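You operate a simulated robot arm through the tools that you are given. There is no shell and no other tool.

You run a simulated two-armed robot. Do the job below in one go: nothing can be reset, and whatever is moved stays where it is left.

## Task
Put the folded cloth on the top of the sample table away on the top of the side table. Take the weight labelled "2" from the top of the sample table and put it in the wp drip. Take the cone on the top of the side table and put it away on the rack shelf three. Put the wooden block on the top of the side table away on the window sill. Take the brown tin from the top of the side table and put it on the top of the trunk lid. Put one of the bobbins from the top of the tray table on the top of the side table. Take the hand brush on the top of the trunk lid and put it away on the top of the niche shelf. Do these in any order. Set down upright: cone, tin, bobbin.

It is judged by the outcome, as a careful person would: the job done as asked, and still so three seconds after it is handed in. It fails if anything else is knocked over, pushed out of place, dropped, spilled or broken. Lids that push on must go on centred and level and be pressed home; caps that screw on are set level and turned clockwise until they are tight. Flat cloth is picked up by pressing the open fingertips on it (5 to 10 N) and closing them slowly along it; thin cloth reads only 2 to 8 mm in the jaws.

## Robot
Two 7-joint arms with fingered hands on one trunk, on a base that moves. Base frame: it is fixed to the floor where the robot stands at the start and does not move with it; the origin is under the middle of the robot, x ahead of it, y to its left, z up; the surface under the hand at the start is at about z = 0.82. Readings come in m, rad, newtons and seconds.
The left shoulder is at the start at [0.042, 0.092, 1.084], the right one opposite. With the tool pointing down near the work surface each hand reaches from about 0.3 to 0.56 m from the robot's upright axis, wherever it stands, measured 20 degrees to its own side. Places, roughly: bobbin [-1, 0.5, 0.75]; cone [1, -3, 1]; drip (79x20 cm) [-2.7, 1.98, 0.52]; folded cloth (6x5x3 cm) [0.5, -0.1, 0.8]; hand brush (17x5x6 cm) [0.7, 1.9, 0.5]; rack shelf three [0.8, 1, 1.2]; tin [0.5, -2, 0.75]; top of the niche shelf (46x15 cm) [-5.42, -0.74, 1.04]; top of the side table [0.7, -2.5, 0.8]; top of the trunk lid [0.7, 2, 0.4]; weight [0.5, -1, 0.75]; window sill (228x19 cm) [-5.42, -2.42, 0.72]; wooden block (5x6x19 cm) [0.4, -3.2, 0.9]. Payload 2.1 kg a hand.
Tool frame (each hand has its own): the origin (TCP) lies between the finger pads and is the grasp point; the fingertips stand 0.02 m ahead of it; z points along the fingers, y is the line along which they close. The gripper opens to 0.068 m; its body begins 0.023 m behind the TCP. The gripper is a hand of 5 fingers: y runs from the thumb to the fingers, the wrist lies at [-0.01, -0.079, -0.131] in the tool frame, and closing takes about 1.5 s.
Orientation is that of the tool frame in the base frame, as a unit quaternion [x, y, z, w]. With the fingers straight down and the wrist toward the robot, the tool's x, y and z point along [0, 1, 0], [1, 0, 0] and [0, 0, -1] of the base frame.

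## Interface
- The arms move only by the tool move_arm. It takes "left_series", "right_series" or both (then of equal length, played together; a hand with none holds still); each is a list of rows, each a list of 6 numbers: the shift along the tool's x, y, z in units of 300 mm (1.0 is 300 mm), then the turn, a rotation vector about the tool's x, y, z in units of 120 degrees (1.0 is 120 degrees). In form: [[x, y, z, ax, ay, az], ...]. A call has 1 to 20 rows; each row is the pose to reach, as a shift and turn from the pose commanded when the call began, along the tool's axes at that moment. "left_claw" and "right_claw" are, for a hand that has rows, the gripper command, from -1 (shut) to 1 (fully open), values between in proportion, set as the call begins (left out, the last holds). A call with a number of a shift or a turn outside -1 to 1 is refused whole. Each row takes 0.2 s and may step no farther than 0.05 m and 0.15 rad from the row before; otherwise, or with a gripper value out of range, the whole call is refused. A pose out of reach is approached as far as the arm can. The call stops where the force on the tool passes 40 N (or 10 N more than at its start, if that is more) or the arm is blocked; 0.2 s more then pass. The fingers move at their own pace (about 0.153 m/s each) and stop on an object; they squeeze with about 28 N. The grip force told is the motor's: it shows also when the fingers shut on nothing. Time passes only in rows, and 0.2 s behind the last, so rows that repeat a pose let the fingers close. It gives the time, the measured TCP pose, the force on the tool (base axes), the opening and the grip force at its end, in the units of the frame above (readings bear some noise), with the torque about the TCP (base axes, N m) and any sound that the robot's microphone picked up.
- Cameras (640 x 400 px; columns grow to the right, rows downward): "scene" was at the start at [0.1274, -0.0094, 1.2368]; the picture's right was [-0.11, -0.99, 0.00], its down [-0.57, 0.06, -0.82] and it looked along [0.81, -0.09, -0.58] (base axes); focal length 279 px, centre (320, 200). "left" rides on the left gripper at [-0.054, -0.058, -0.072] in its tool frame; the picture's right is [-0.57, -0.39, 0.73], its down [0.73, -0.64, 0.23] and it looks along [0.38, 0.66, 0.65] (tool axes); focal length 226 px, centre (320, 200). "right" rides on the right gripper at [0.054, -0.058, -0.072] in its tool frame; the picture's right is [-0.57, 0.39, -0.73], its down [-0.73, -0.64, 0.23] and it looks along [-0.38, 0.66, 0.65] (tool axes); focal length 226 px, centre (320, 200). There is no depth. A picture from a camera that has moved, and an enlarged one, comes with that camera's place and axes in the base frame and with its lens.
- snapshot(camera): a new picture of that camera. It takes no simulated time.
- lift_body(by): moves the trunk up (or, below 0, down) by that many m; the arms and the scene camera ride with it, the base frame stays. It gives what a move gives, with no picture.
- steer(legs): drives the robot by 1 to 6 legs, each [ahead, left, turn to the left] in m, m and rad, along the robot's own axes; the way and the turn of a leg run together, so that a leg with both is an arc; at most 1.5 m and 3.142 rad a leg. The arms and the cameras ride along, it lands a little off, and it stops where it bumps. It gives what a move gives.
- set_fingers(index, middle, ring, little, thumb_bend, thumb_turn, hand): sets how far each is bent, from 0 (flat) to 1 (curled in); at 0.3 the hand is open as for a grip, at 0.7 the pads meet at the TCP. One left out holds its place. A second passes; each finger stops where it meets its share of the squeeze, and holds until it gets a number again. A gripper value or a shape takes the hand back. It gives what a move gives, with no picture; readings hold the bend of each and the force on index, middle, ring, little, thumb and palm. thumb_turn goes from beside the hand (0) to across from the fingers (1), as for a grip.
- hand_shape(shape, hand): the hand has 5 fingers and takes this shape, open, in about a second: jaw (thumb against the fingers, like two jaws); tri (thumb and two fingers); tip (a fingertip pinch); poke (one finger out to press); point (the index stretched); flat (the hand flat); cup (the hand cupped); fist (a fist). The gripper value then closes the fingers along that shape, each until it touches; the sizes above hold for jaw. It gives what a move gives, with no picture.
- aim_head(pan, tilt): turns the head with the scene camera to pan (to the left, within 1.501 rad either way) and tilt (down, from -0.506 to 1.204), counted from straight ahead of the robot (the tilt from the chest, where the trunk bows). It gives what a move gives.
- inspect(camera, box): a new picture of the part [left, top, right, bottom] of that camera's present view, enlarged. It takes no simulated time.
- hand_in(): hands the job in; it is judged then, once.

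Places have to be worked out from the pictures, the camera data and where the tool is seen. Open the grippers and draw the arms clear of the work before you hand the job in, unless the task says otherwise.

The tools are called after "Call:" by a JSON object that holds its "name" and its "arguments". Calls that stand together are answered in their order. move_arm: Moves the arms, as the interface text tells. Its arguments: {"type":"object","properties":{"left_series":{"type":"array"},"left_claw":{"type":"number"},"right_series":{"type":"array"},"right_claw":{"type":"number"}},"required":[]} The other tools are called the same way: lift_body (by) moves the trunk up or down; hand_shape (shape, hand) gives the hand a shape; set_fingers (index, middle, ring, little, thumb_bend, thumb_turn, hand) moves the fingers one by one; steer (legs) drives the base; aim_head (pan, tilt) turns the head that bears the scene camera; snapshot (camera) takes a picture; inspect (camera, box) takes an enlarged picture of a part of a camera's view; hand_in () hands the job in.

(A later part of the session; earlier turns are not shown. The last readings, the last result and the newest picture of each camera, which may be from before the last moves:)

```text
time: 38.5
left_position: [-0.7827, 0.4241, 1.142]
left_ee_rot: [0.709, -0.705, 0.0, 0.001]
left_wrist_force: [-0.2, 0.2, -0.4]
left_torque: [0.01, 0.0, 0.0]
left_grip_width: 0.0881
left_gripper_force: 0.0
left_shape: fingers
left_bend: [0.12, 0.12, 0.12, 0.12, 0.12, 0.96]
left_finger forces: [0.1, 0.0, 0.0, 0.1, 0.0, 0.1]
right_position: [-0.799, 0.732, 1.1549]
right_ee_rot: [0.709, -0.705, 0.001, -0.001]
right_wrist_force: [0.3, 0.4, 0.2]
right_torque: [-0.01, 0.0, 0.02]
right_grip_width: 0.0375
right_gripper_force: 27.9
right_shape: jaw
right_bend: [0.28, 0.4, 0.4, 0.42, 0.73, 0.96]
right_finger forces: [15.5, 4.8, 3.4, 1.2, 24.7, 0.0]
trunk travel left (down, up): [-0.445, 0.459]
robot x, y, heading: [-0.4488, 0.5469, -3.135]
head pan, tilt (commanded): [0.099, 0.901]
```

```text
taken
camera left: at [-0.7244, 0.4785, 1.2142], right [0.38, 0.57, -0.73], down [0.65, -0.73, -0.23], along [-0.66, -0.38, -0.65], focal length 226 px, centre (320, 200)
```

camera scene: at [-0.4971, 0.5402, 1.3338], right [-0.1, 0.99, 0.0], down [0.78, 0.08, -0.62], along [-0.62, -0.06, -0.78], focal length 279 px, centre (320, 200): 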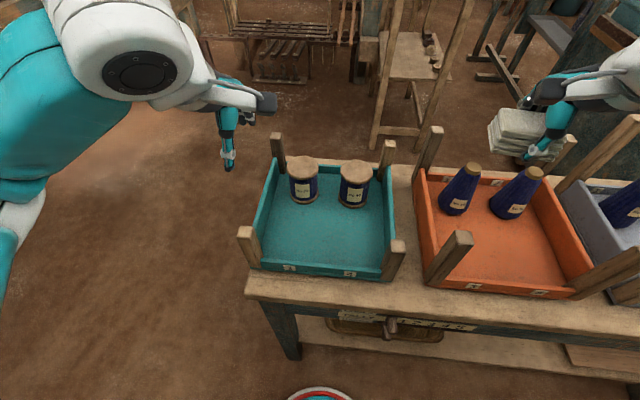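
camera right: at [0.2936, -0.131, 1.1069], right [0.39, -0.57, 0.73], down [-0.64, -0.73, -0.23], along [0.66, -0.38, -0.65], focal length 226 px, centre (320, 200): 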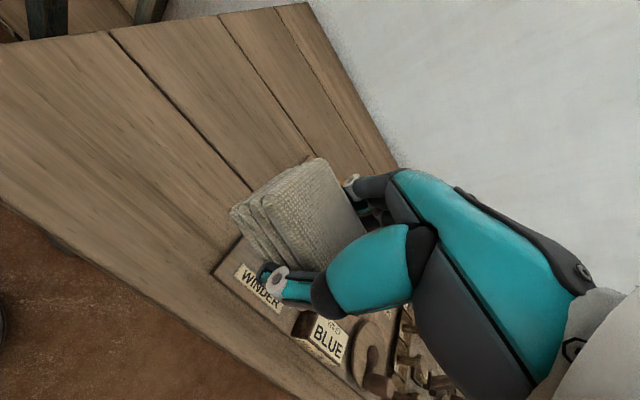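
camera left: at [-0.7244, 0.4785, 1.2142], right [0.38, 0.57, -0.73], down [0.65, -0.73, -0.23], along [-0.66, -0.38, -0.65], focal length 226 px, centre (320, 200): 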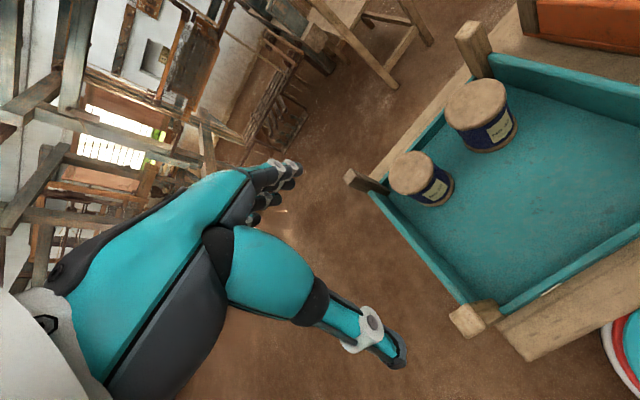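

Opening is now 0.088 m. I move the left hand over bobbin No 20, turned 25° so the fingers go to the middle of the tray, staying above the posts.

Call:
{"name": "move_arm", "arguments": {"left_series": [[-0.024, 0.097, 0, 0, 0, 0.0416], [-0.048, 0.194, 0, 0, 0, 0.0832], [-0.0725, 0.292, 0, 0, 0, 0.125], [-0.097, 0.389, 0, 0, 0, 0.166], [-0.1208, 0.486, 0, 0, 0, 0.208], [-0.1208, 0.486, 0.15, 0, 0, 0.208], [-0.1208, 0.486, 0.3, 0, 0, 0.208], [-0.1208, 0.486, 0.45, 0, 0, 0.208]]}}

Call:
{"name": "set_fingers", "arguments": {"hand": "left", "index": 0.06, "middle": 0.06, "ring": 0.06, "little": 0.06, "thumb_bend": 0.06, "thumb_turn": 1.0}}

Call:
{"name": "snapshot", "arguments": {"camera": "left"}}

Call:
{"name": "inspect", "arguments": {"camera": "scene", "box": [200, 80, 440, 230]}}

```text
time: 40.3
left_position: [-0.929, 0.4619, 1.0096]
left_ee_rot: [-0.54, 0.842, 0.0, 0.001]
left_wrist_force: [-0.3, -0.7, -0.5]
left_torque: [0.0, 0.0, 0.03]
left_grip_width: 0.0881
left_gripper_force: 0.0
left_shape: fingers
left_bend: [0.12, 0.12, 0.12, 0.12, 0.12, 0.96]
left_finger forces: [0.0, 0.0, 0.0, 0.0, 0.0, 0.0]
right_position: [-0.798, 0.7309, 1.1553]
right_ee_rot: [0.709, -0.706, 0.0, 0.0]
right_wrist_force: [-0.3, 0.7, -0.3]
right_torque: [0.01, -0.01, 0.01]
right_grip_width: 0.0375
right_gripper_force: 28.3
right_shape: jaw
right_bend: [0.28, 0.4, 0.4, 0.42, 0.73, 0.96]
right_finger forces: [15.5, 4.7, 3.3, 1.2, 24.8, 0.0]
trunk travel left (down, up): [-0.445, 0.459]
robot x, y, heading: [-0.4461, 0.5452, -3.135]
head pan, tilt (commanded): [0.099, 0.901]
```

```text
time: 41.3
left_position: [-0.9283, 0.461, 1.0101]
left_ee_rot: [-0.54, 0.841, 0.001, 0.0]
left_wrist_force: [0.5, 0.3, -0.3]
left_torque: [0.02, 0.0, -0.01]
left_grip_width: 0.0948
left_gripper_force: 0.0
left_shape: fingers
left_bend: [0.06, 0.06, 0.06, 0.06, 0.07, 0.96]
left_finger forces: [0.1, 0.0, 0.0, 0.0, 0.1, 0.0]
right_position: [-0.7994, 0.7315, 1.1547]
right_ee_rot: [0.709, -0.705, 0.0, -0.001]
right_wrist_force: [-0.1, 0.8, 0.0]
right_torque: [0.01, 0.02, 0.0]
right_grip_width: 0.0375
right_gripper_force: 27.8
right_shape: jaw
right_bend: [0.28, 0.4, 0.4, 0.42, 0.73, 0.96]
right_finger forces: [15.5, 4.8, 3.3, 1.2, 24.8, 0.0]
trunk travel left (down, up): [-0.445, 0.459]
robot x, y, heading: [-0.4457, 0.5518, -3.135]
head pan, tilt (commanded): [0.099, 0.901]
```

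```text
taken
camera left: at [-0.853, 0.4848, 1.0817], right [0.59, 0.35, -0.73], down [0.28, -0.93, -0.23], along [-0.76, -0.07, -0.65], focal length 226 px, centre (320, 200)
```

left: 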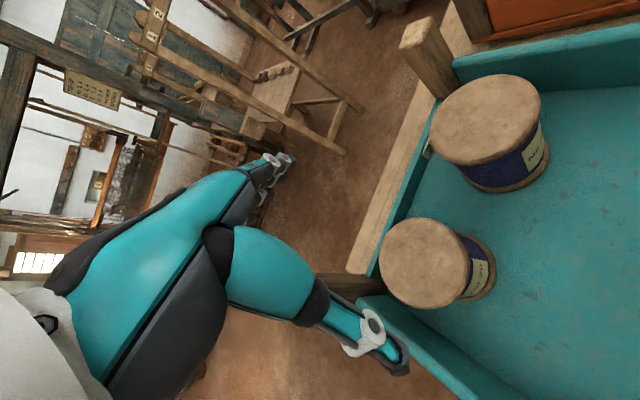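

```text
2.67 times, centred on (320, 155) of scene
camera zoom: at [-0.5475, 0.54, 1.3339], right [-0.11, 0.99, 0.0], down [0.78, 0.08, -0.62], along [-0.62, -0.07, -0.78], focal length 743 px, centre (320, 320)
```

zoom: 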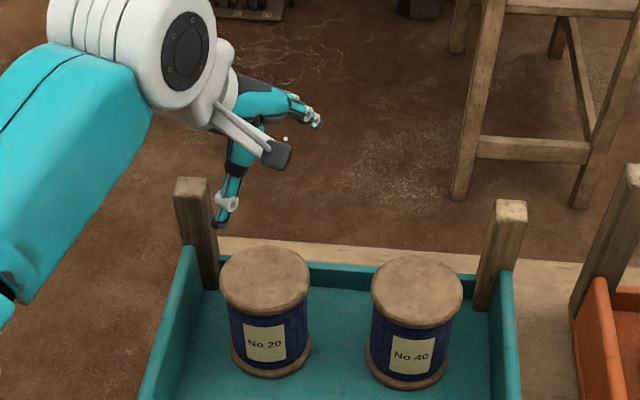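

The bobbin's top centre now reads ≈(-0.925, 0.456, 0.90) and the flange 6.8 cm. I correct sideways a few mm and descend to just above it.

Call:
{"name": "move_arm", "arguments": {"left_series": [[0.009, -0.017, 0.09, 0, 0, 0], [0.009, -0.017, 0.18, 0, 0, 0], [0.009, -0.017, 0.27, 0, 0, 0]]}}

Call:
{"name": "snapshot", "arguments": {"camera": "left"}}

Call:
{"name": "inspect", "arguments": {"camera": "scene", "box": [200, 80, 440, 230]}}

```text
time: 42.1
left_position: [-0.924, 0.4562, 0.9285]
left_ee_rot: [-0.54, 0.842, 0.0, 0.0]
left_wrist_force: [-0.5, 0.2, -0.4]
left_torque: [0.01, 0.03, 0.0]
left_grip_width: 0.0952
left_gripper_force: 0.0
left_shape: fingers
left_bend: [0.06, 0.06, 0.06, 0.06, 0.06, 0.96]
left_finger forces: [0.1, 0.1, 0.0, 0.0, 0.1, 0.0]
right_position: [-0.8011, 0.7326, 1.156]
right_ee_rot: [0.709, -0.705, -0.001, 0.0]
right_wrist_force: [-0.3, -0.5, 0.4]
right_torque: [0.01, 0.0, 0.02]
right_grip_width: 0.0376
right_gripper_force: 28.0
right_shape: jaw
right_bend: [0.28, 0.4, 0.4, 0.42, 0.73, 0.96]
right_finger forces: [15.6, 4.6, 3.3, 1.2, 24.8, 0.0]
trunk travel left (down, up): [-0.445, 0.459]
robot x, y, heading: [-0.4455, 0.5495, -3.134]
head pan, tilt (commanded): [0.099, 0.901]
```

```text
taken
camera left: at [-0.8484, 0.4799, 0.9991], right [0.59, 0.35, -0.73], down [0.28, -0.93, -0.23], along [-0.76, -0.07, -0.65], focal length 226 px, centre (320, 200)
```

left: 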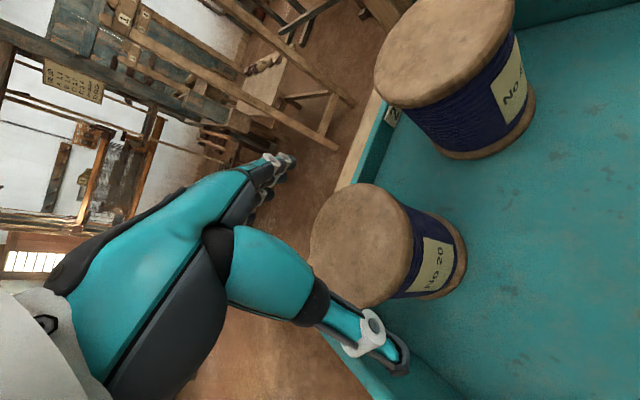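

```text
2.67 times, centred on (320, 155) of scene
camera zoom: at [-0.5475, 0.54, 1.3339], right [-0.11, 0.99, 0.0], down [0.78, 0.08, -0.62], along [-0.62, -0.07, -0.78], focal length 743 px, centre (320, 320)
```

zoom: 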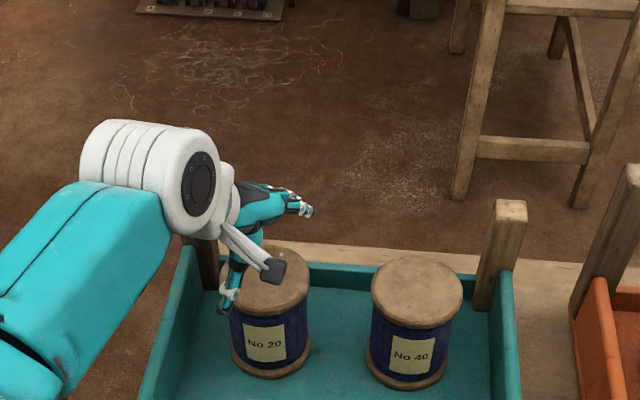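

The thumb sits in front and the fingers behind the flange with about 1 cm clearance. I descend to TCP z≈0.884.

Call:
{"name": "move_arm", "arguments": {"left_series": [[0, -0.005, 0.05, 0, 0, 0], [0, -0.008, 0.1, 0, 0, 0], [0, -0.01, 0.147, 0, 0, 0]]}}

Call:
{"name": "snapshot", "arguments": {"camera": "left"}}

Call:
{"name": "inspect", "arguments": {"camera": "scene", "box": [200, 80, 440, 230]}}

```text
time: 42.9
left_position: [-0.9217, 0.4539, 0.8829]
left_ee_rot: [-0.54, 0.842, 0.001, 0.0]
left_wrist_force: [-1.3, 0.4, 3.2]
left_torque: [0.07, 0.12, 0.0]
left_grip_width: 0.0967
left_gripper_force: 1.5
left_shape: fingers
left_bend: [0.04, 0.06, 0.06, 0.06, 0.06, 0.96]
left_finger forces: [2.5, 0.2, 0.0, 0.0, 0.0, 0.0]
right_position: [-0.7999, 0.7328, 1.1545]
right_ee_rot: [0.709, -0.705, 0.0, 0.0]
right_wrist_force: [-0.4, -0.5, -0.5]
right_torque: [0.01, -0.02, 0.01]
right_grip_width: 0.0374
right_gripper_force: 27.9
right_shape: jaw
right_bend: [0.28, 0.4, 0.4, 0.42, 0.73, 0.96]
right_finger forces: [15.6, 4.7, 3.3, 1.2, 24.7, 0.0]
trunk travel left (down, up): [-0.445, 0.459]
robot x, y, heading: [-0.4443, 0.5486, -3.138]
head pan, tilt (commanded): [0.099, 0.901]
```

```text
taken
camera left: at [-0.846, 0.4782, 0.9545], right [0.59, 0.35, -0.73], down [0.28, -0.93, -0.23], along [-0.76, -0.07, -0.65], focal length 226 px, centre (320, 200)
```

left: 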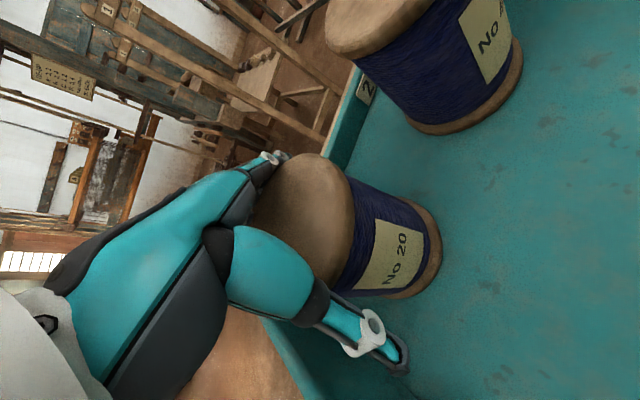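

```text
2.67 times, centred on (320, 155) of scene
camera zoom: at [-0.5472, 0.5402, 1.334], right [-0.11, 0.99, 0.0], down [0.78, 0.08, -0.62], along [-0.62, -0.07, -0.78], focal length 743 px, centre (320, 320)
```

zoom: 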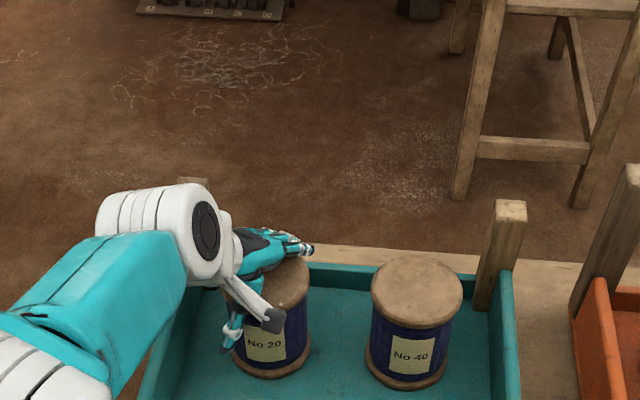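

The index finger lightly touches the rim (2.5 N). I nudge the hand 3 mm toward the fingers and close the grip.

Call:
{"name": "move_arm", "arguments": {"left_series": [[0, 0.01, 0, 0, 0, 0], [0, 0.01, 0, 0, 0, 0], [0, 0.01, 0, 0, 0, 0], [0, 0.01, 0, 0, 0, 0], [0, 0.01, 0, 0, 0, 0], [0, 0.01, 0, 0, 0, 0], [0, 0.01, 0, 0, 0, 0], [0, 0.01, 0, 0, 0, 0], [0, 0.01, 0, 0, 0, 0], [0, 0.01, 0, 0, 0, 0]], "left_claw": -1}}

Call:
{"name": "snapshot", "arguments": {"camera": "left"}}

Call:
{"name": "inspect", "arguments": {"camera": "scene", "box": [200, 80, 440, 230]}}

```text
time: 45.1
left_position: [-0.9217, 0.4555, 0.8856]
left_ee_rot: [-0.541, 0.841, 0.0, 0.0]
left_wrist_force: [-8.6, -2.7, 29.5]
left_torque: [0.1, 0.59, 0.01]
left_grip_width: 0.0526
left_gripper_force: 28.1
left_shape: jaw
left_bend: [0.1, 0.3, 0.3, 0.27, 0.53, 0.96]
left_finger forces: [27.9, 14.9, 10.6, 6.5, 46.6, 0.0]
right_position: [-0.7973, 0.731, 1.1553]
right_ee_rot: [0.709, -0.705, 0.0, -0.001]
right_wrist_force: [-0.1, 0.9, -0.1]
right_torque: [0.02, 0.02, -0.02]
right_grip_width: 0.038
right_gripper_force: 27.8
right_shape: jaw
right_bend: [0.28, 0.4, 0.4, 0.42, 0.73, 0.96]
right_finger forces: [15.5, 4.6, 3.3, 1.1, 24.8, 0.0]
trunk travel left (down, up): [-0.445, 0.459]
robot x, y, heading: [-0.4479, 0.5426, -3.136]
head pan, tilt (commanded): [0.099, 0.901]
```

```text
taken
camera left: at [-0.8463, 0.48, 0.9556], right [0.59, 0.35, -0.73], down [0.28, -0.93, -0.23], along [-0.76, -0.07, -0.64], focal length 226 px, centre (320, 200)
```

left: 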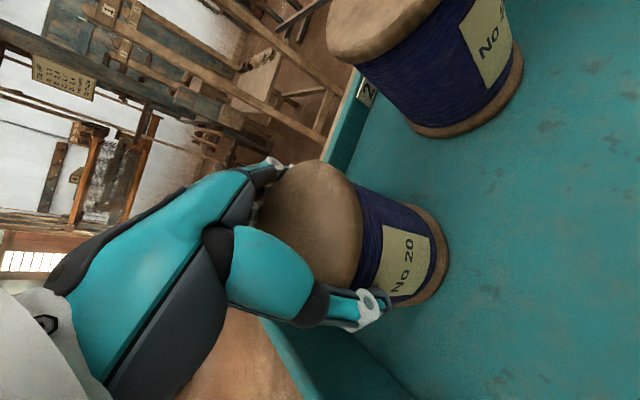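

```text
2.67 times, centred on (320, 155) of scene
camera zoom: at [-0.5461, 0.5401, 1.3341], right [-0.11, 0.99, 0.0], down [0.78, 0.08, -0.62], along [-0.62, -0.07, -0.78], focal length 743 px, centre (320, 320)
```

zoom: 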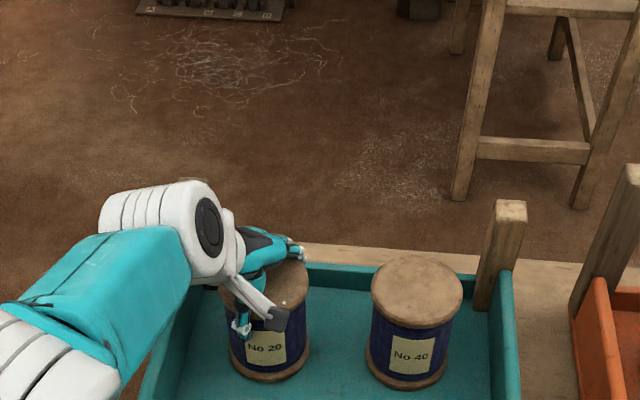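

The grip is on (thumb below the flange, four fingers loaded). I lift gently a few centimetres and check.

Call:
{"name": "move_arm", "arguments": {"left_series": [[0, 0, -0.02, 0, 0, 0], [0, 0, -0.05, 0, 0, 0], [0, 0, -0.1, 0, 0, 0], [0, 0, -0.15, 0, 0, 0]]}}

Call:
{"name": "snapshot", "arguments": {"camera": "left"}}

Call:
{"name": "inspect", "arguments": {"camera": "scene", "box": [200, 80, 440, 230]}}

```text
time: 46.1
left_position: [-0.9224, 0.4534, 0.9279]
left_ee_rot: [-0.54, 0.842, -0.001, 0.0]
left_wrist_force: [0.5, 0.4, -1.4]
left_torque: [-0.01, -0.01, -0.02]
left_grip_width: 0.0524
left_gripper_force: 27.9
left_shape: jaw
left_bend: [0.11, 0.3, 0.3, 0.29, 0.53, 0.94]
left_finger forces: [24.8, 13.2, 8.2, 2.9, 47.2, 0.0]
right_position: [-0.7998, 0.7311, 1.1555]
right_ee_rot: [0.709, -0.706, 0.001, -0.001]
right_wrist_force: [-0.5, 0.0, 0.6]
right_torque: [0.02, -0.02, 0.02]
right_grip_width: 0.0378
right_gripper_force: 27.9
right_shape: jaw
right_bend: [0.28, 0.4, 0.4, 0.42, 0.73, 0.96]
right_finger forces: [15.6, 4.7, 3.1, 1.1, 24.9, 0.1]
trunk travel left (down, up): [-0.445, 0.459]
robot x, y, heading: [-0.4486, 0.5475, -3.14]
head pan, tilt (commanded): [0.099, 0.901]
```

```text
taken
camera left: at [-0.8475, 0.4786, 0.999], right [0.59, 0.35, -0.73], down [0.28, -0.93, -0.23], along [-0.76, -0.07, -0.65], focal length 226 px, centre (320, 200)
```

left: 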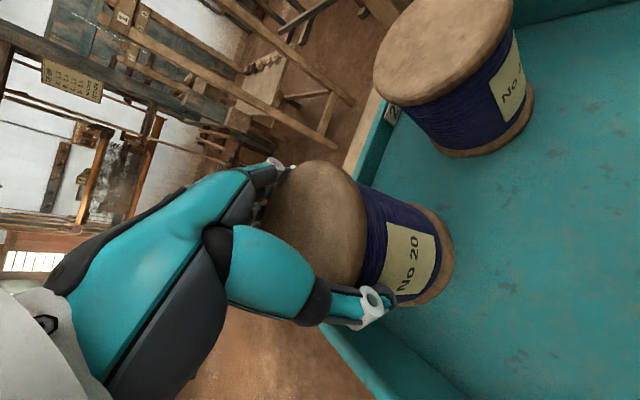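

```text
2.67 times, centred on (320, 155) of scene
camera zoom: at [-0.5475, 0.54, 1.3338], right [-0.11, 0.99, 0.0], down [0.78, 0.08, -0.62], along [-0.62, -0.07, -0.78], focal length 743 px, centre (320, 320)
```

zoom: 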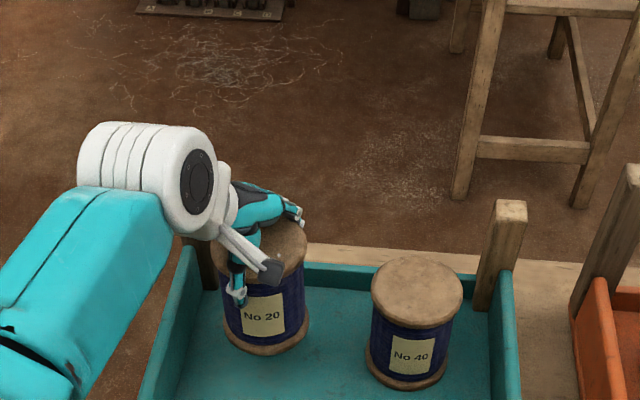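

The bobbin hangs upright in the left hand. I lift it clear of the posts and draw it back to a travel pose.

Call:
{"name": "move_arm", "arguments": {"left_series": [[0, 0, -0.14, 0, 0, 0], [0, 0, -0.28, 0, 0, 0], [0, 0, -0.42, 0, 0, 0], [0, 0, -0.56, 0, 0, 0], [0, 0, -0.7, 0, 0, 0], [0, -0.13, -0.7, 0, 0, -0.04], [0, -0.26, -0.7, 0, 0, -0.08], [0, -0.38, -0.7, 0, 0, -0.12], [0, -0.5, -0.7, 0, 0, -0.16], [0, -0.5, -0.7, 0, 0, -0.2]]}}

Call:
{"name": "snapshot", "arguments": {"camera": "left"}}

Call:
{"name": "snapshot", "arguments": {"camera": "scene"}}

```text
time: 48.3
left_position: [-0.7871, 0.3941, 1.1366]
left_ee_rot: [-0.704, 0.71, -0.001, 0.002]
left_wrist_force: [-1.1, -0.3, -1.3]
left_torque: [0.01, 0.01, 0.02]
left_grip_width: 0.0527
left_gripper_force: 27.8
left_shape: jaw
left_bend: [0.12, 0.3, 0.3, 0.33, 0.53, 0.94]
left_finger forces: [23.5, 12.3, 6.8, 2.9, 43.8, 0.1]
right_position: [-0.8002, 0.7311, 1.1547]
right_ee_rot: [0.709, -0.705, 0.0, 0.0]
right_wrist_force: [0.3, 0.4, -0.5]
right_torque: [0.02, 0.02, 0.02]
right_grip_width: 0.0374
right_gripper_force: 28.2
right_shape: jaw
right_bend: [0.28, 0.4, 0.4, 0.42, 0.73, 0.96]
right_finger forces: [15.7, 4.8, 3.3, 1.2, 24.8, 0.0]
trunk travel left (down, up): [-0.445, 0.459]
robot x, y, heading: [-0.4441, 0.5472, -3.137]
head pan, tilt (commanded): [0.099, 0.901]
```

```text
taken
camera left: at [-0.7284, 0.4464, 1.2091], right [0.39, 0.56, -0.73], down [0.63, -0.74, -0.23], along [-0.67, -0.37, -0.65], focal length 226 px, centre (320, 200)
```

left: 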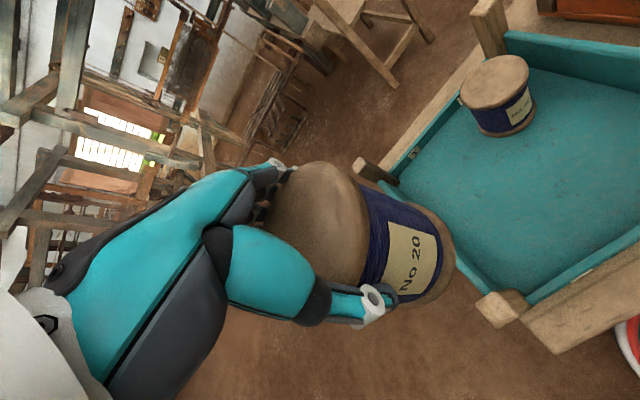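

```text
taken
camera scene: at [-0.5474, 0.5398, 1.3339], right [-0.11, 0.99, 0.0], down [0.78, 0.08, -0.62], along [-0.62, -0.07, -0.78], focal length 279 px, centre (320, 200)
```

scene: 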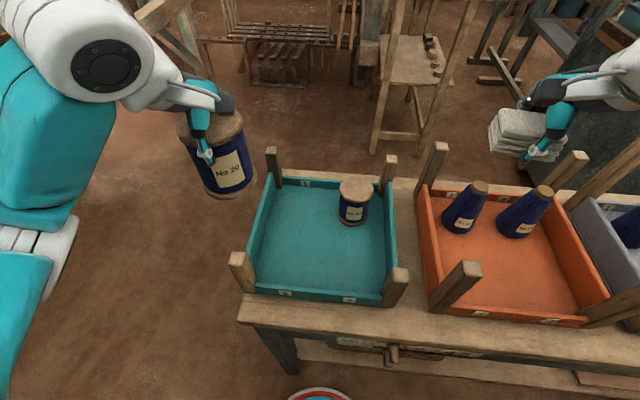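

Both objects are held. I back away from the tray table, turn left to face -y and drive down the aisle towards the side table.

Call:
{"name": "steer", "arguments": {"legs": [[-0.3, 0, 0], [0, 0, 1.571], [1.5, 0, 0], [0.6, 0, 0]]}}

Call:
{"name": "aim_head", "arguments": {"pan": 0.8, "tilt": 0.5}}

Call:
{"name": "snapshot", "arguments": {"camera": "scene"}}

```text
time: 64.3
left_position: [0.1254, -1.8866, 1.1373]
left_ee_rot: [1.0, 0.015, 0.0, -0.001]
left_wrist_force: [0.2, 0.0, -1.3]
left_torque: [-0.02, 0.01, -0.01]
left_grip_width: 0.0527
left_gripper_force: 27.7
left_shape: jaw
left_bend: [0.12, 0.3, 0.3, 0.34, 0.53, 0.94]
left_finger forces: [23.2, 11.9, 6.5, 2.9, 42.7, 0.0]
right_position: [-0.2132, -1.9109, 1.1552]
right_ee_rot: [1.0, 0.023, 0.0, 0.0]
right_wrist_force: [-0.9, 0.5, 0.1]
right_torque: [-0.03, 0.0, 0.01]
right_grip_width: 0.0372
right_gripper_force: 28.1
right_shape: jaw
right_bend: [0.28, 0.4, 0.4, 0.42, 0.73, 0.96]
right_finger forces: [15.6, 4.8, 3.4, 1.1, 24.8, 0.0]
trunk travel left (down, up): [-0.445, 0.459]
robot x, y, heading: [-0.0477, -1.5521, -1.527]
head pan, tilt (commanded): [0.099, 0.901]
```

```text
time: 65.4
left_position: [0.1244, -1.8867, 1.139]
left_ee_rot: [1.0, 0.015, 0.0, -0.001]
left_wrist_force: [0.0, 0.4, -2.1]
left_torque: [0.01, -0.04, 0.02]
left_grip_width: 0.0524
left_gripper_force: 28.0
left_shape: jaw
left_bend: [0.12, 0.3, 0.3, 0.34, 0.53, 0.94]
left_finger forces: [23.1, 11.9, 6.5, 2.9, 42.5, 0.0]
right_position: [-0.2129, -1.9109, 1.1557]
right_ee_rot: [1.0, 0.023, 0.001, 0.0]
right_wrist_force: [-0.3, 0.2, -0.5]
right_torque: [0.03, 0.0, 0.01]
right_grip_width: 0.0373
right_gripper_force: 28.1
right_shape: jaw
right_bend: [0.28, 0.4, 0.4, 0.42, 0.73, 0.96]
right_finger forces: [15.6, 4.8, 3.4, 1.2, 24.6, 0.0]
trunk travel left (down, up): [-0.445, 0.459]
robot x, y, heading: [-0.0475, -1.5535, -1.527]
head pan, tilt (commanded): [0.799, 0.499]
```

```text
taken
camera scene: at [0.0256, -1.6389, 1.3677], right [-0.66, -0.75, 0.0], down [-0.36, 0.32, -0.88], along [0.66, -0.58, -0.48], focal length 279 px, centre (320, 200)
```

scene: 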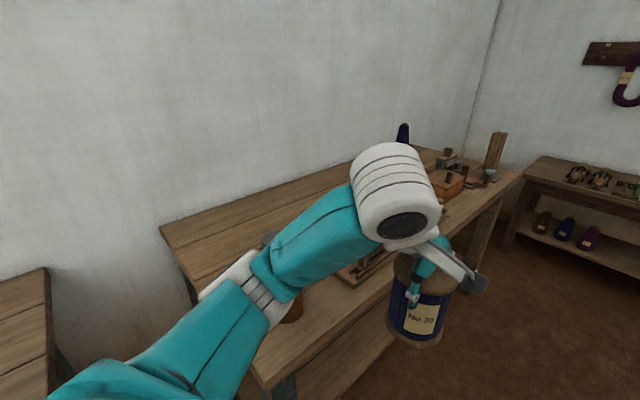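

The arm hides much of the table. I drive on a little, keep off the table edge, and turn left to face the side table.

Call:
{"name": "steer", "arguments": {"legs": [[0.6, -0.2, 0], [0, 0, 1.527]]}}

Call:
{"name": "aim_head", "arguments": {"pan": 0.0, "tilt": 0.5}}

Call:
{"name": "snapshot", "arguments": {"camera": "scene"}}

```text
time: 72.8
left_position: [0.1213, -1.9983, 1.1375]
left_ee_rot: [0.694, 0.72, 0.0, -0.001]
left_wrist_force: [-0.1, -1.2, -1.2]
left_torque: [-0.02, -0.01, -0.01]
left_grip_width: 0.0524
left_gripper_force: 27.7
left_shape: jaw
left_bend: [0.13, 0.3, 0.3, 0.35, 0.53, 0.94]
left_finger forces: [22.8, 11.7, 6.3, 2.9, 41.7, 0.0]
right_position: [0.1489, -2.3376, 1.1548]
right_ee_rot: [0.688, 0.726, -0.001, 0.0]
right_wrist_force: [-0.3, 0.1, 0.1]
right_torque: [0.0, 0.01, 0.0]
right_grip_width: 0.0375
right_gripper_force: 27.9
right_shape: jaw
right_bend: [0.28, 0.4, 0.4, 0.42, 0.73, 0.96]
right_finger forces: [15.7, 4.7, 3.3, 1.0, 24.7, 0.1]
trunk travel left (down, up): [-0.445, 0.459]
robot x, y, heading: [-0.2085, -2.1697, 0.052]
head pan, tilt (commanded): [0.799, 0.499]
```

```text
time: 73.9
left_position: [0.1209, -2.0003, 1.138]
left_ee_rot: [0.693, 0.721, -0.002, 0.0]
left_wrist_force: [-0.5, 1.2, -0.4]
left_torque: [0.04, 0.03, -0.01]
left_grip_width: 0.0525
left_gripper_force: 28.4
left_shape: jaw
left_bend: [0.13, 0.3, 0.3, 0.35, 0.53, 0.94]
left_finger forces: [22.9, 11.8, 6.3, 2.9, 41.7, 0.0]
right_position: [0.1489, -2.3364, 1.1551]
right_ee_rot: [0.688, 0.726, 0.001, 0.001]
right_wrist_force: [0.2, -0.9, -0.5]
right_torque: [0.01, 0.03, 0.04]
right_grip_width: 0.0374
right_gripper_force: 28.3
right_shape: jaw
right_bend: [0.28, 0.4, 0.4, 0.42, 0.73, 0.96]
right_finger forces: [15.7, 4.7, 3.3, 1.0, 24.7, 0.1]
trunk travel left (down, up): [-0.445, 0.459]
robot x, y, heading: [-0.2062, -2.1694, 0.051]
head pan, tilt (commanded): [0.0, 0.499]
```

```text
taken
camera scene: at [-0.0946, -2.1634, 1.3677], right [0.06, -1.0, 0.0], down [-0.48, -0.03, -0.88], along [0.88, 0.05, -0.48], focal length 279 px, centre (320, 200)
```

scene: 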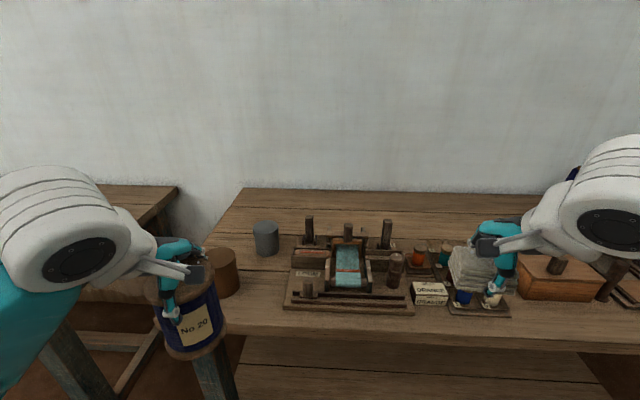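

The side table shows brown tin and grey tin at its left end, a loom-model board in the middle and more things to the right. I zoom in on the parts.

Call:
{"name": "inspect", "arguments": {"camera": "scene", "box": [150, 160, 410, 330]}}

Call:
{"name": "aim_head", "arguments": {"pan": -0.6, "tilt": 0.5}}

Call:
{"name": "snapshot", "arguments": {"camera": "scene"}}

```text
2.35 times, centred on (280, 245) of scene
camera zoom: at [-0.0946, -2.1634, 1.3677], right [0.06, -1.0, 0.0], down [-0.48, -0.03, -0.88], along [0.88, 0.05, -0.48], focal length 656 px, centre (414, 94)
```

zoom: 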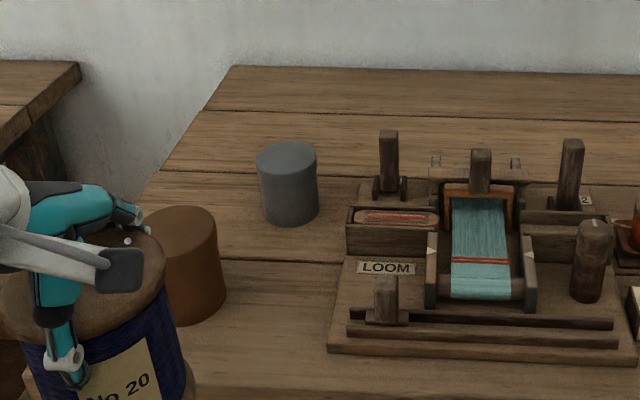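

```text
time: 74.9
left_position: [0.1212, -1.9993, 1.1378]
left_ee_rot: [0.693, 0.721, -0.001, 0.0]
left_wrist_force: [-0.5, 0.1, -1.5]
left_torque: [-0.03, -0.01, 0.0]
left_grip_width: 0.0522
left_gripper_force: 28.2
left_shape: jaw
left_bend: [0.13, 0.3, 0.3, 0.35, 0.53, 0.94]
left_finger forces: [22.9, 11.8, 6.4, 2.8, 41.7, 0.1]
right_position: [0.1487, -2.3365, 1.1551]
right_ee_rot: [0.688, 0.726, 0.001, -0.001]
right_wrist_force: [-0.2, 0.5, -0.2]
right_torque: [0.02, 0.03, -0.01]
right_grip_width: 0.0372
right_gripper_force: 27.8
right_shape: jaw
right_bend: [0.28, 0.4, 0.4, 0.42, 0.73, 0.96]
right_finger forces: [15.8, 4.7, 3.3, 0.9, 24.7, 0.0]
trunk travel left (down, up): [-0.445, 0.459]
robot x, y, heading: [-0.2111, -2.1699, 0.051]
head pan, tilt (commanded): [-0.6, 0.499]
```

```text
taken
camera scene: at [-0.1076, -2.2156, 1.3677], right [-0.52, -0.86, 0.0], down [-0.41, 0.25, -0.88], along [0.75, -0.45, -0.48], focal length 279 px, centre (320, 200)
```

scene: 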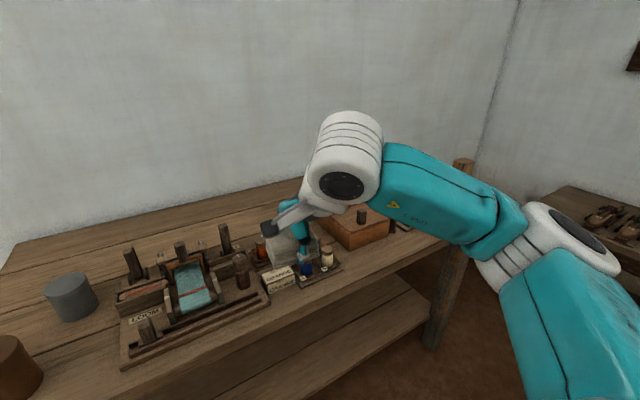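

The left end of the table (around the tins) is the nearest free area. I shift 0.28 m to my left so the camera looks between the arms at it.

Call:
{"name": "steer", "arguments": {"legs": [[0, 0.28, -0.051]]}}

Call:
{"name": "aim_head", "arguments": {"pan": 0.0, "tilt": 0.6}}

Call:
{"name": "snapshot", "arguments": {"camera": "scene"}}

Call:
{"name": "snapshot", "arguments": {"camera": "left"}}

Call:
{"name": "snapshot", "arguments": {"camera": "right"}}

```text
time: 76.9
left_position: [0.1219, -1.7277, 1.1377]
left_ee_rot: [0.712, 0.703, 0.0, -0.001]
left_wrist_force: [-0.3, -0.6, -1.9]
left_torque: [-0.02, 0.0, -0.03]
left_grip_width: 0.0528
left_gripper_force: 27.7
left_shape: jaw
left_bend: [0.13, 0.3, 0.3, 0.35, 0.53, 0.94]
left_finger forces: [22.9, 11.7, 6.3, 2.9, 41.7, 0.0]
right_position: [0.1317, -2.0656, 1.1551]
right_ee_rot: [0.706, 0.708, 0.0, 0.0]
right_wrist_force: [-0.2, -0.1, -0.6]
right_torque: [0.01, 0.01, 0.0]
right_grip_width: 0.0371
right_gripper_force: 27.8
right_shape: jaw
right_bend: [0.28, 0.4, 0.4, 0.42, 0.73, 0.96]
right_finger forces: [15.8, 4.7, 3.3, 1.0, 24.8, 0.0]
trunk travel left (down, up): [-0.445, 0.459]
robot x, y, heading: [-0.2196, -1.8844, 0.002]
head pan, tilt (commanded): [-0.6, 0.499]
```

```text
time: 77.9
left_position: [0.1211, -1.728, 1.1369]
left_ee_rot: [0.712, 0.703, 0.0, 0.001]
left_wrist_force: [-0.8, 0.5, -1.9]
left_torque: [-0.01, 0.0, -0.02]
left_grip_width: 0.0523
left_gripper_force: 28.4
left_shape: jaw
left_bend: [0.13, 0.3, 0.3, 0.35, 0.53, 0.94]
left_finger forces: [23.0, 11.7, 6.2, 2.9, 41.7, 0.0]
right_position: [0.1326, -2.0668, 1.1544]
right_ee_rot: [0.706, 0.709, 0.0, 0.0]
right_wrist_force: [0.2, -0.5, -0.6]
right_torque: [-0.01, 0.02, 0.0]
right_grip_width: 0.0372
right_gripper_force: 28.2
right_shape: jaw
right_bend: [0.28, 0.4, 0.4, 0.42, 0.73, 0.96]
right_finger forces: [15.6, 4.6, 3.4, 1.0, 24.7, 0.0]
trunk travel left (down, up): [-0.445, 0.459]
robot x, y, heading: [-0.2202, -1.8837, 0.004]
head pan, tilt (commanded): [0.0, 0.6]
```

```text
taken
camera scene: at [-0.1053, -1.8811, 1.3587], right [0.0, -1.0, 0.0], down [-0.57, 0.0, -0.82], along [0.82, 0.0, -0.57], focal length 279 px, centre (320, 200)
```

scene: 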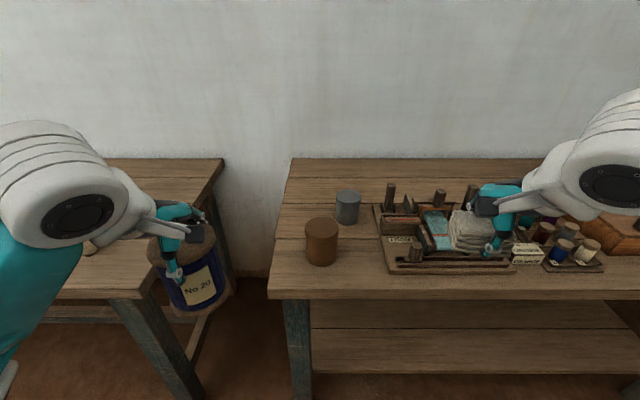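

```text
taken
camera left: at [0.0625, -1.7824, 1.2092], right [-0.4, -0.56, -0.73], down [-0.63, 0.74, -0.23], along [0.67, 0.37, -0.65], focal length 226 px, centre (320, 200)
```

left: 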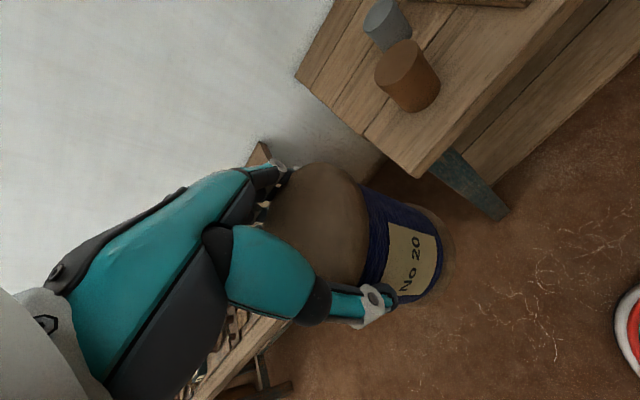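

```text
taken
camera right: at [0.0739, -2.0124, 1.2278], right [0.39, -0.56, 0.73], down [-0.64, -0.73, -0.23], along [0.66, -0.38, -0.65], focal length 226 px, centre (320, 200)
```

right: 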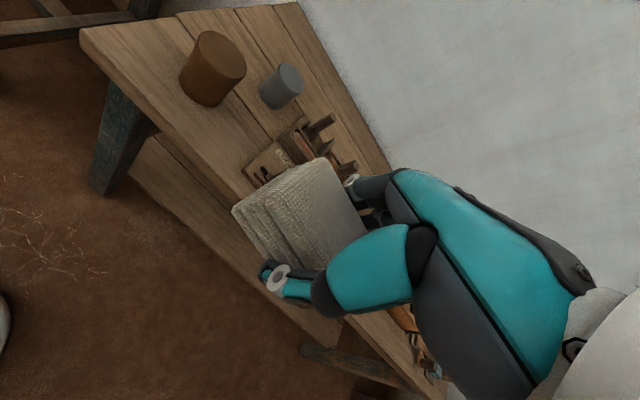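

Call:
{"name": "inspect", "arguments": {"camera": "scene", "box": [260, 150, 420, 310]}}

Call:
{"name": "inspect", "arguments": {"camera": "right", "box": [60, 0, 380, 200]}}

```text
2.50 times, centred on (340, 230) of scene
camera zoom: at [-0.1053, -1.8811, 1.3587], right [0.0, -1.0, 0.0], down [-0.57, 0.0, -0.82], along [0.82, 0.0, -0.57], focal length 697 px, centre (270, 125)
```

zoom: 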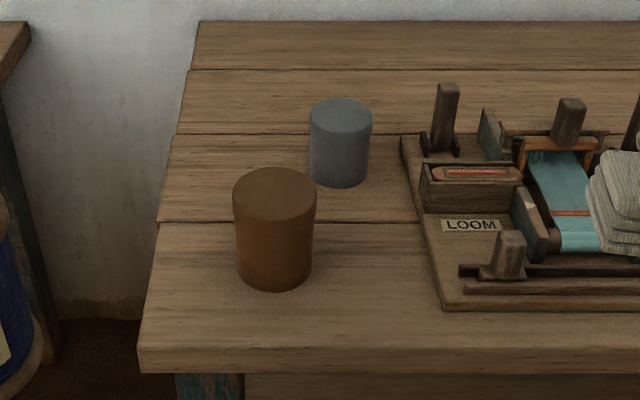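

```text
2.00 times, centred on (220, 100) of right
camera zoom: at [0.0739, -2.0124, 1.2278], right [0.39, -0.56, 0.73], down [-0.64, -0.73, -0.23], along [0.66, -0.38, -0.65], focal length 452 px, centre (520, 400)
```

zoom: 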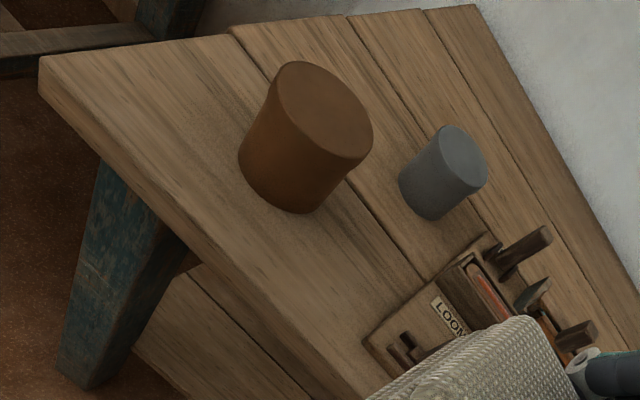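

Triangulated: brown tin (0.419,-1.885) Ø8.3 cm, top z 0.912; grey tin (0.587,-1.966); table left edge y≈-1.758, front edge x≈0.315, top z≈0.81. Free space lies behind the brown tin near (0.60,-1.82), so I drive in for that.

Call:
{"name": "steer", "arguments": {"legs": [[0.3, -0.05, 0]]}}

Call:
{"name": "lift_body", "arguments": {"by": -0.06}}

Call:
{"name": "aim_head", "arguments": {"pan": 0.1, "tilt": 0.8}}

Call:
{"name": "snapshot", "arguments": {"camera": "scene"}}

```text
time: 79.9
left_position: [0.4153, -1.7755, 1.1389]
left_ee_rot: [0.711, 0.704, 0.0, 0.0]
left_wrist_force: [0.2, -0.2, -1.6]
left_torque: [0.01, 0.05, 0.06]
left_grip_width: 0.0525
left_gripper_force: 28.2
left_shape: jaw
left_bend: [0.13, 0.3, 0.3, 0.35, 0.53, 0.94]
left_finger forces: [22.9, 11.7, 6.3, 2.9, 41.7, 0.0]
right_position: [0.4289, -2.1145, 1.1544]
right_ee_rot: [0.705, 0.709, 0.0, -0.002]
right_wrist_force: [0.1, 0.1, -0.7]
right_torque: [0.02, -0.01, 0.02]
right_grip_width: 0.0372
right_gripper_force: 28.1
right_shape: jaw
right_bend: [0.28, 0.4, 0.4, 0.42, 0.73, 0.96]
right_finger forces: [15.7, 4.7, 3.3, 1.1, 24.7, 0.1]
trunk travel left (down, up): [-0.445, 0.459]
robot x, y, heading: [0.0786, -1.9282, 0.004]
head pan, tilt (commanded): [0.0, 0.6]
```

```text
time: 80.9
left_position: [0.4158, -1.7747, 1.0779]
left_ee_rot: [0.711, 0.703, 0.0, -0.001]
left_wrist_force: [-0.2, 1.3, -2.3]
left_torque: [-0.01, 0.01, 0.02]
left_grip_width: 0.0524
left_gripper_force: 28.3
left_shape: jaw
left_bend: [0.13, 0.3, 0.3, 0.35, 0.53, 0.94]
left_finger forces: [22.9, 11.8, 6.2, 2.9, 41.7, 0.0]
right_position: [0.4289, -2.1141, 1.094]
right_ee_rot: [0.705, 0.709, 0.0, -0.001]
right_wrist_force: [1.0, 0.6, -0.9]
right_torque: [0.0, 0.01, 0.02]
right_grip_width: 0.0371
right_gripper_force: 27.9
right_shape: jaw
right_bend: [0.28, 0.4, 0.4, 0.42, 0.73, 0.96]
right_finger forces: [15.7, 4.7, 3.3, 1.0, 24.7, 0.0]
trunk travel left (down, up): [-0.385, 0.519]
robot x, y, heading: [0.0771, -1.928, 0.005]
head pan, tilt (commanded): [0.0, 0.6]
```

```text
time: 81.7
left_position: [0.4167, -1.7762, 1.0784]
left_ee_rot: [0.711, 0.703, 0.0, -0.001]
left_wrist_force: [0.2, -0.2, -0.7]
left_torque: [0.0, 0.0, -0.01]
left_grip_width: 0.0525
left_gripper_force: 27.9
left_shape: jaw
left_bend: [0.13, 0.3, 0.3, 0.35, 0.53, 0.94]
left_finger forces: [23.0, 11.8, 6.3, 2.9, 41.7, 0.0]
right_position: [0.4276, -2.1143, 1.0944]
right_ee_rot: [0.705, 0.709, 0.0, 0.0]
right_wrist_force: [0.3, 1.3, -1.3]
right_torque: [0.03, 0.05, -0.01]
right_grip_width: 0.0371
right_gripper_force: 28.0
right_shape: jaw
right_bend: [0.28, 0.4, 0.4, 0.42, 0.73, 0.96]
right_finger forces: [15.6, 4.7, 3.4, 0.9, 24.7, 0.1]
trunk travel left (down, up): [-0.385, 0.519]
robot x, y, heading: [0.08, -1.9297, 0.008]
head pan, tilt (commanded): [0.099, 0.799]
```

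```text
taken
camera scene: at [0.1885, -1.922, 1.2815], right [0.1, -0.99, 0.0], down [-0.71, -0.07, -0.7], along [0.69, 0.07, -0.72], focal length 279 px, centre (320, 200)
```

scene: 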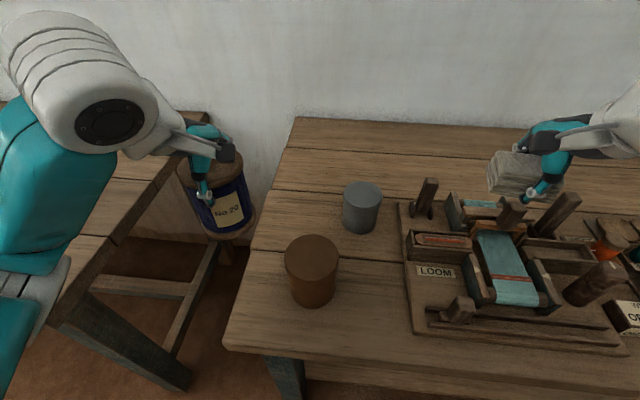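

I carry the bobbin over to (0.60,-1.84), behind the brown tin, and lower it to about 3 cm above the table.

Call:
{"name": "move_arm", "arguments": {"left_series": [[-0.041, 0.122, 0, 0, 0, 0], [-0.083, 0.245, 0, 0, 0, 0], [-0.124, 0.368, 0, 0, 0, 0], [-0.165, 0.49, 0, 0, 0, 0], [-0.2066, 0.613, 0, 0, 0, 0], [-0.2066, 0.613, 0.14, 0, 0, 0], [-0.2066, 0.613, 0.28, 0, 0, 0], [-0.2066, 0.613, 0.42, 0, 0, 0], [-0.2066, 0.613, 0.56, 0, 0, 0]]}}

Call:
{"name": "inspect", "arguments": {"camera": "scene", "box": [220, 110, 420, 310]}}

Call:
{"name": "snapshot", "arguments": {"camera": "left"}}

```text
time: 83.7
left_position: [0.5977, -1.8409, 0.9102]
left_ee_rot: [0.711, 0.704, 0.0, -0.001]
left_wrist_force: [0.5, 0.7, -1.1]
left_torque: [0.01, 0.01, 0.0]
left_grip_width: 0.0524
left_gripper_force: 28.2
left_shape: jaw
left_bend: [0.14, 0.3, 0.3, 0.36, 0.53, 0.94]
left_finger forces: [21.8, 11.0, 5.2, 3.0, 39.1, 0.0]
right_position: [0.4282, -2.1142, 1.0942]
right_ee_rot: [0.705, 0.709, 0.0, 0.0]
right_wrist_force: [-0.2, -0.3, -0.2]
right_torque: [0.0, -0.02, 0.01]
right_grip_width: 0.0371
right_gripper_force: 28.0
right_shape: jaw
right_bend: [0.28, 0.4, 0.4, 0.42, 0.73, 0.96]
right_finger forces: [15.7, 4.7, 3.3, 1.0, 24.7, 0.0]
trunk travel left (down, up): [-0.385, 0.519]
robot x, y, heading: [0.076, -1.9294, 0.008]
head pan, tilt (commanded): [0.099, 0.799]
```

```text
2.00 times, centred on (320, 210) of scene
camera zoom: at [0.1885, -1.9224, 1.2814], right [0.1, -0.99, 0.0], down [-0.71, -0.08, -0.7], along [0.69, 0.07, -0.72], focal length 557 px, centre (320, 180)
```

zoom: 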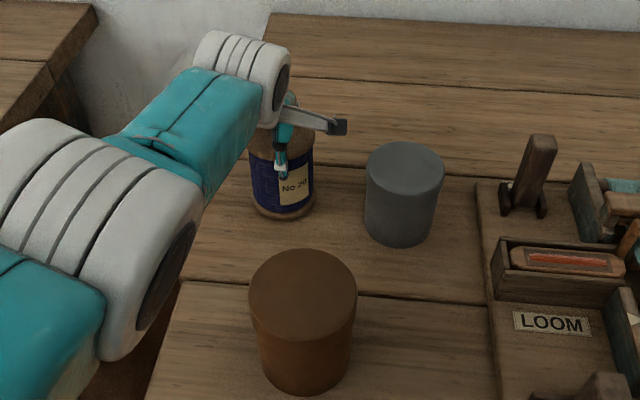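

```text
taken
camera left: at [0.5387, -1.8955, 0.9818], right [-0.39, -0.56, -0.73], down [-0.63, 0.74, -0.23], along [0.67, 0.37, -0.65], focal length 226 px, centre (320, 200)
```

left: 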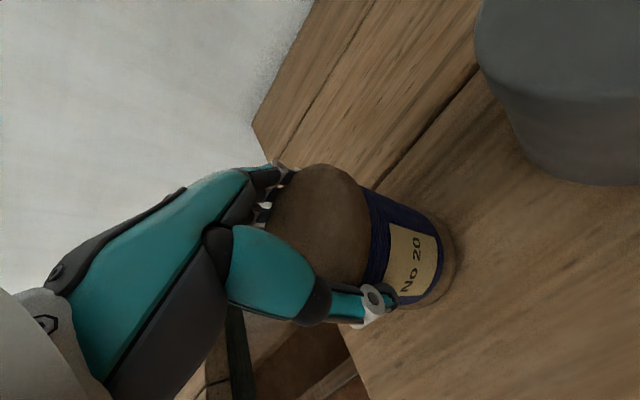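

The bobbin is about 3 cm above the table, clear of the tins. I lower in small steps and watch the force.

Call:
{"name": "move_arm", "arguments": {"left_series": [[0, 0, 0.03, 0, 0, 0], [0, 0, 0.06, 0, 0, 0], [0, 0, 0.08, 0, 0, 0], [0, 0, 0.09, 0, 0, 0], [0, 0, 0.1, 0, 0, 0]]}}

```text
time: 84.2
left_position: [0.5964, -1.8399, 0.9052]
left_ee_rot: [0.711, 0.703, 0.008, 0.01]
left_wrist_force: [-3.3, 0.9, 22.5]
left_torque: [0.03, -0.04, 0.0]
left_grip_width: 0.0516
left_gripper_force: 27.3
left_shape: jaw
left_bend: [0.13, 0.3, 0.3, 0.35, 0.55, 0.93]
left_finger forces: [22.5, 11.7, 5.9, 3.3, 44.4, 0.1]
left hand out of reach, approached as far as the arm can: row 2
right_position: [0.4254, -2.1155, 1.0963]
right_ee_rot: [0.705, 0.71, 0.0, 0.001]
right_wrist_force: [-0.1, 0.9, -0.3]
right_torque: [0.0, 0.02, -0.01]
right_grip_width: 0.0373
right_gripper_force: 27.8
right_shape: jaw
right_bend: [0.28, 0.4, 0.4, 0.42, 0.73, 0.96]
right_finger forces: [15.7, 4.6, 3.2, 1.0, 24.7, 0.1]
trunk travel left (down, up): [-0.385, 0.519]
robot x, y, heading: [0.078, -1.9323, 0.007]
head pan, tilt (commanded): [0.099, 0.799]
stopped in row 2 (left hand): the force on the tool passed its limit at 47 N (the readings are from after the stop); the commanded pose is now the measured one
```

It met contact earlier than expected (z 0.905). I check with pictures what is touching.

Call:
{"name": "inspect", "arguments": {"camera": "scene", "box": [220, 110, 420, 310]}}

Call:
{"name": "snapshot", "arguments": {"camera": "left"}}

Call:
{"name": "snapshot", "arguments": {"camera": "right"}}

```text
2.00 times, centred on (320, 210) of scene
camera zoom: at [0.1854, -1.9224, 1.2819], right [0.11, -0.99, 0.0], down [-0.71, -0.08, -0.7], along [0.69, 0.07, -0.72], focal length 557 px, centre (320, 180)
```

zoom: 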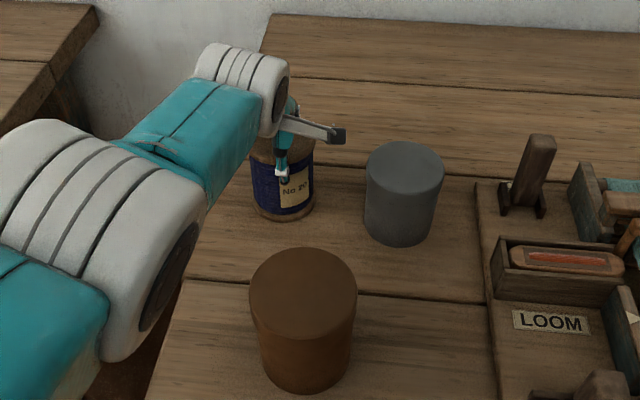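

```text
taken
camera left: at [0.535, -1.8952, 0.975], right [-0.38, -0.56, -0.74], down [-0.62, 0.74, -0.25], along [0.68, 0.37, -0.63], focal length 226 px, centre (320, 200)
```

left: 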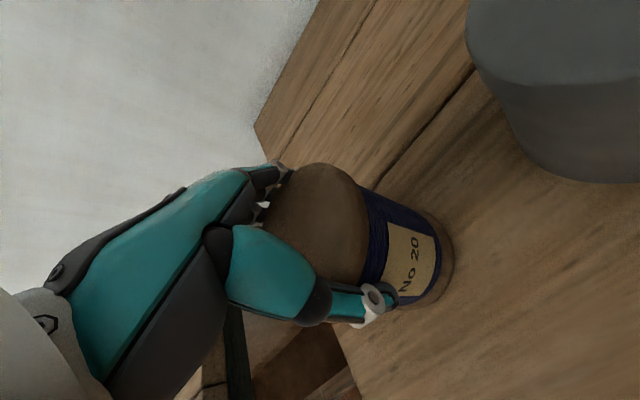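

```text
taken
camera right: at [0.367, -2.0612, 1.1688], right [0.39, -0.56, 0.73], down [-0.64, -0.74, -0.23], along [0.67, -0.37, -0.64], focal length 226 px, centre (320, 200)
```

right: 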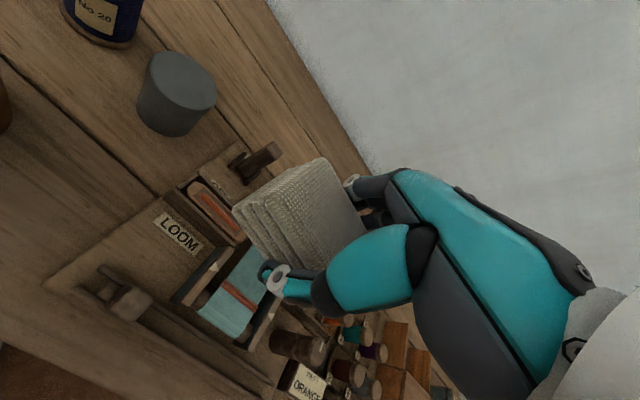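

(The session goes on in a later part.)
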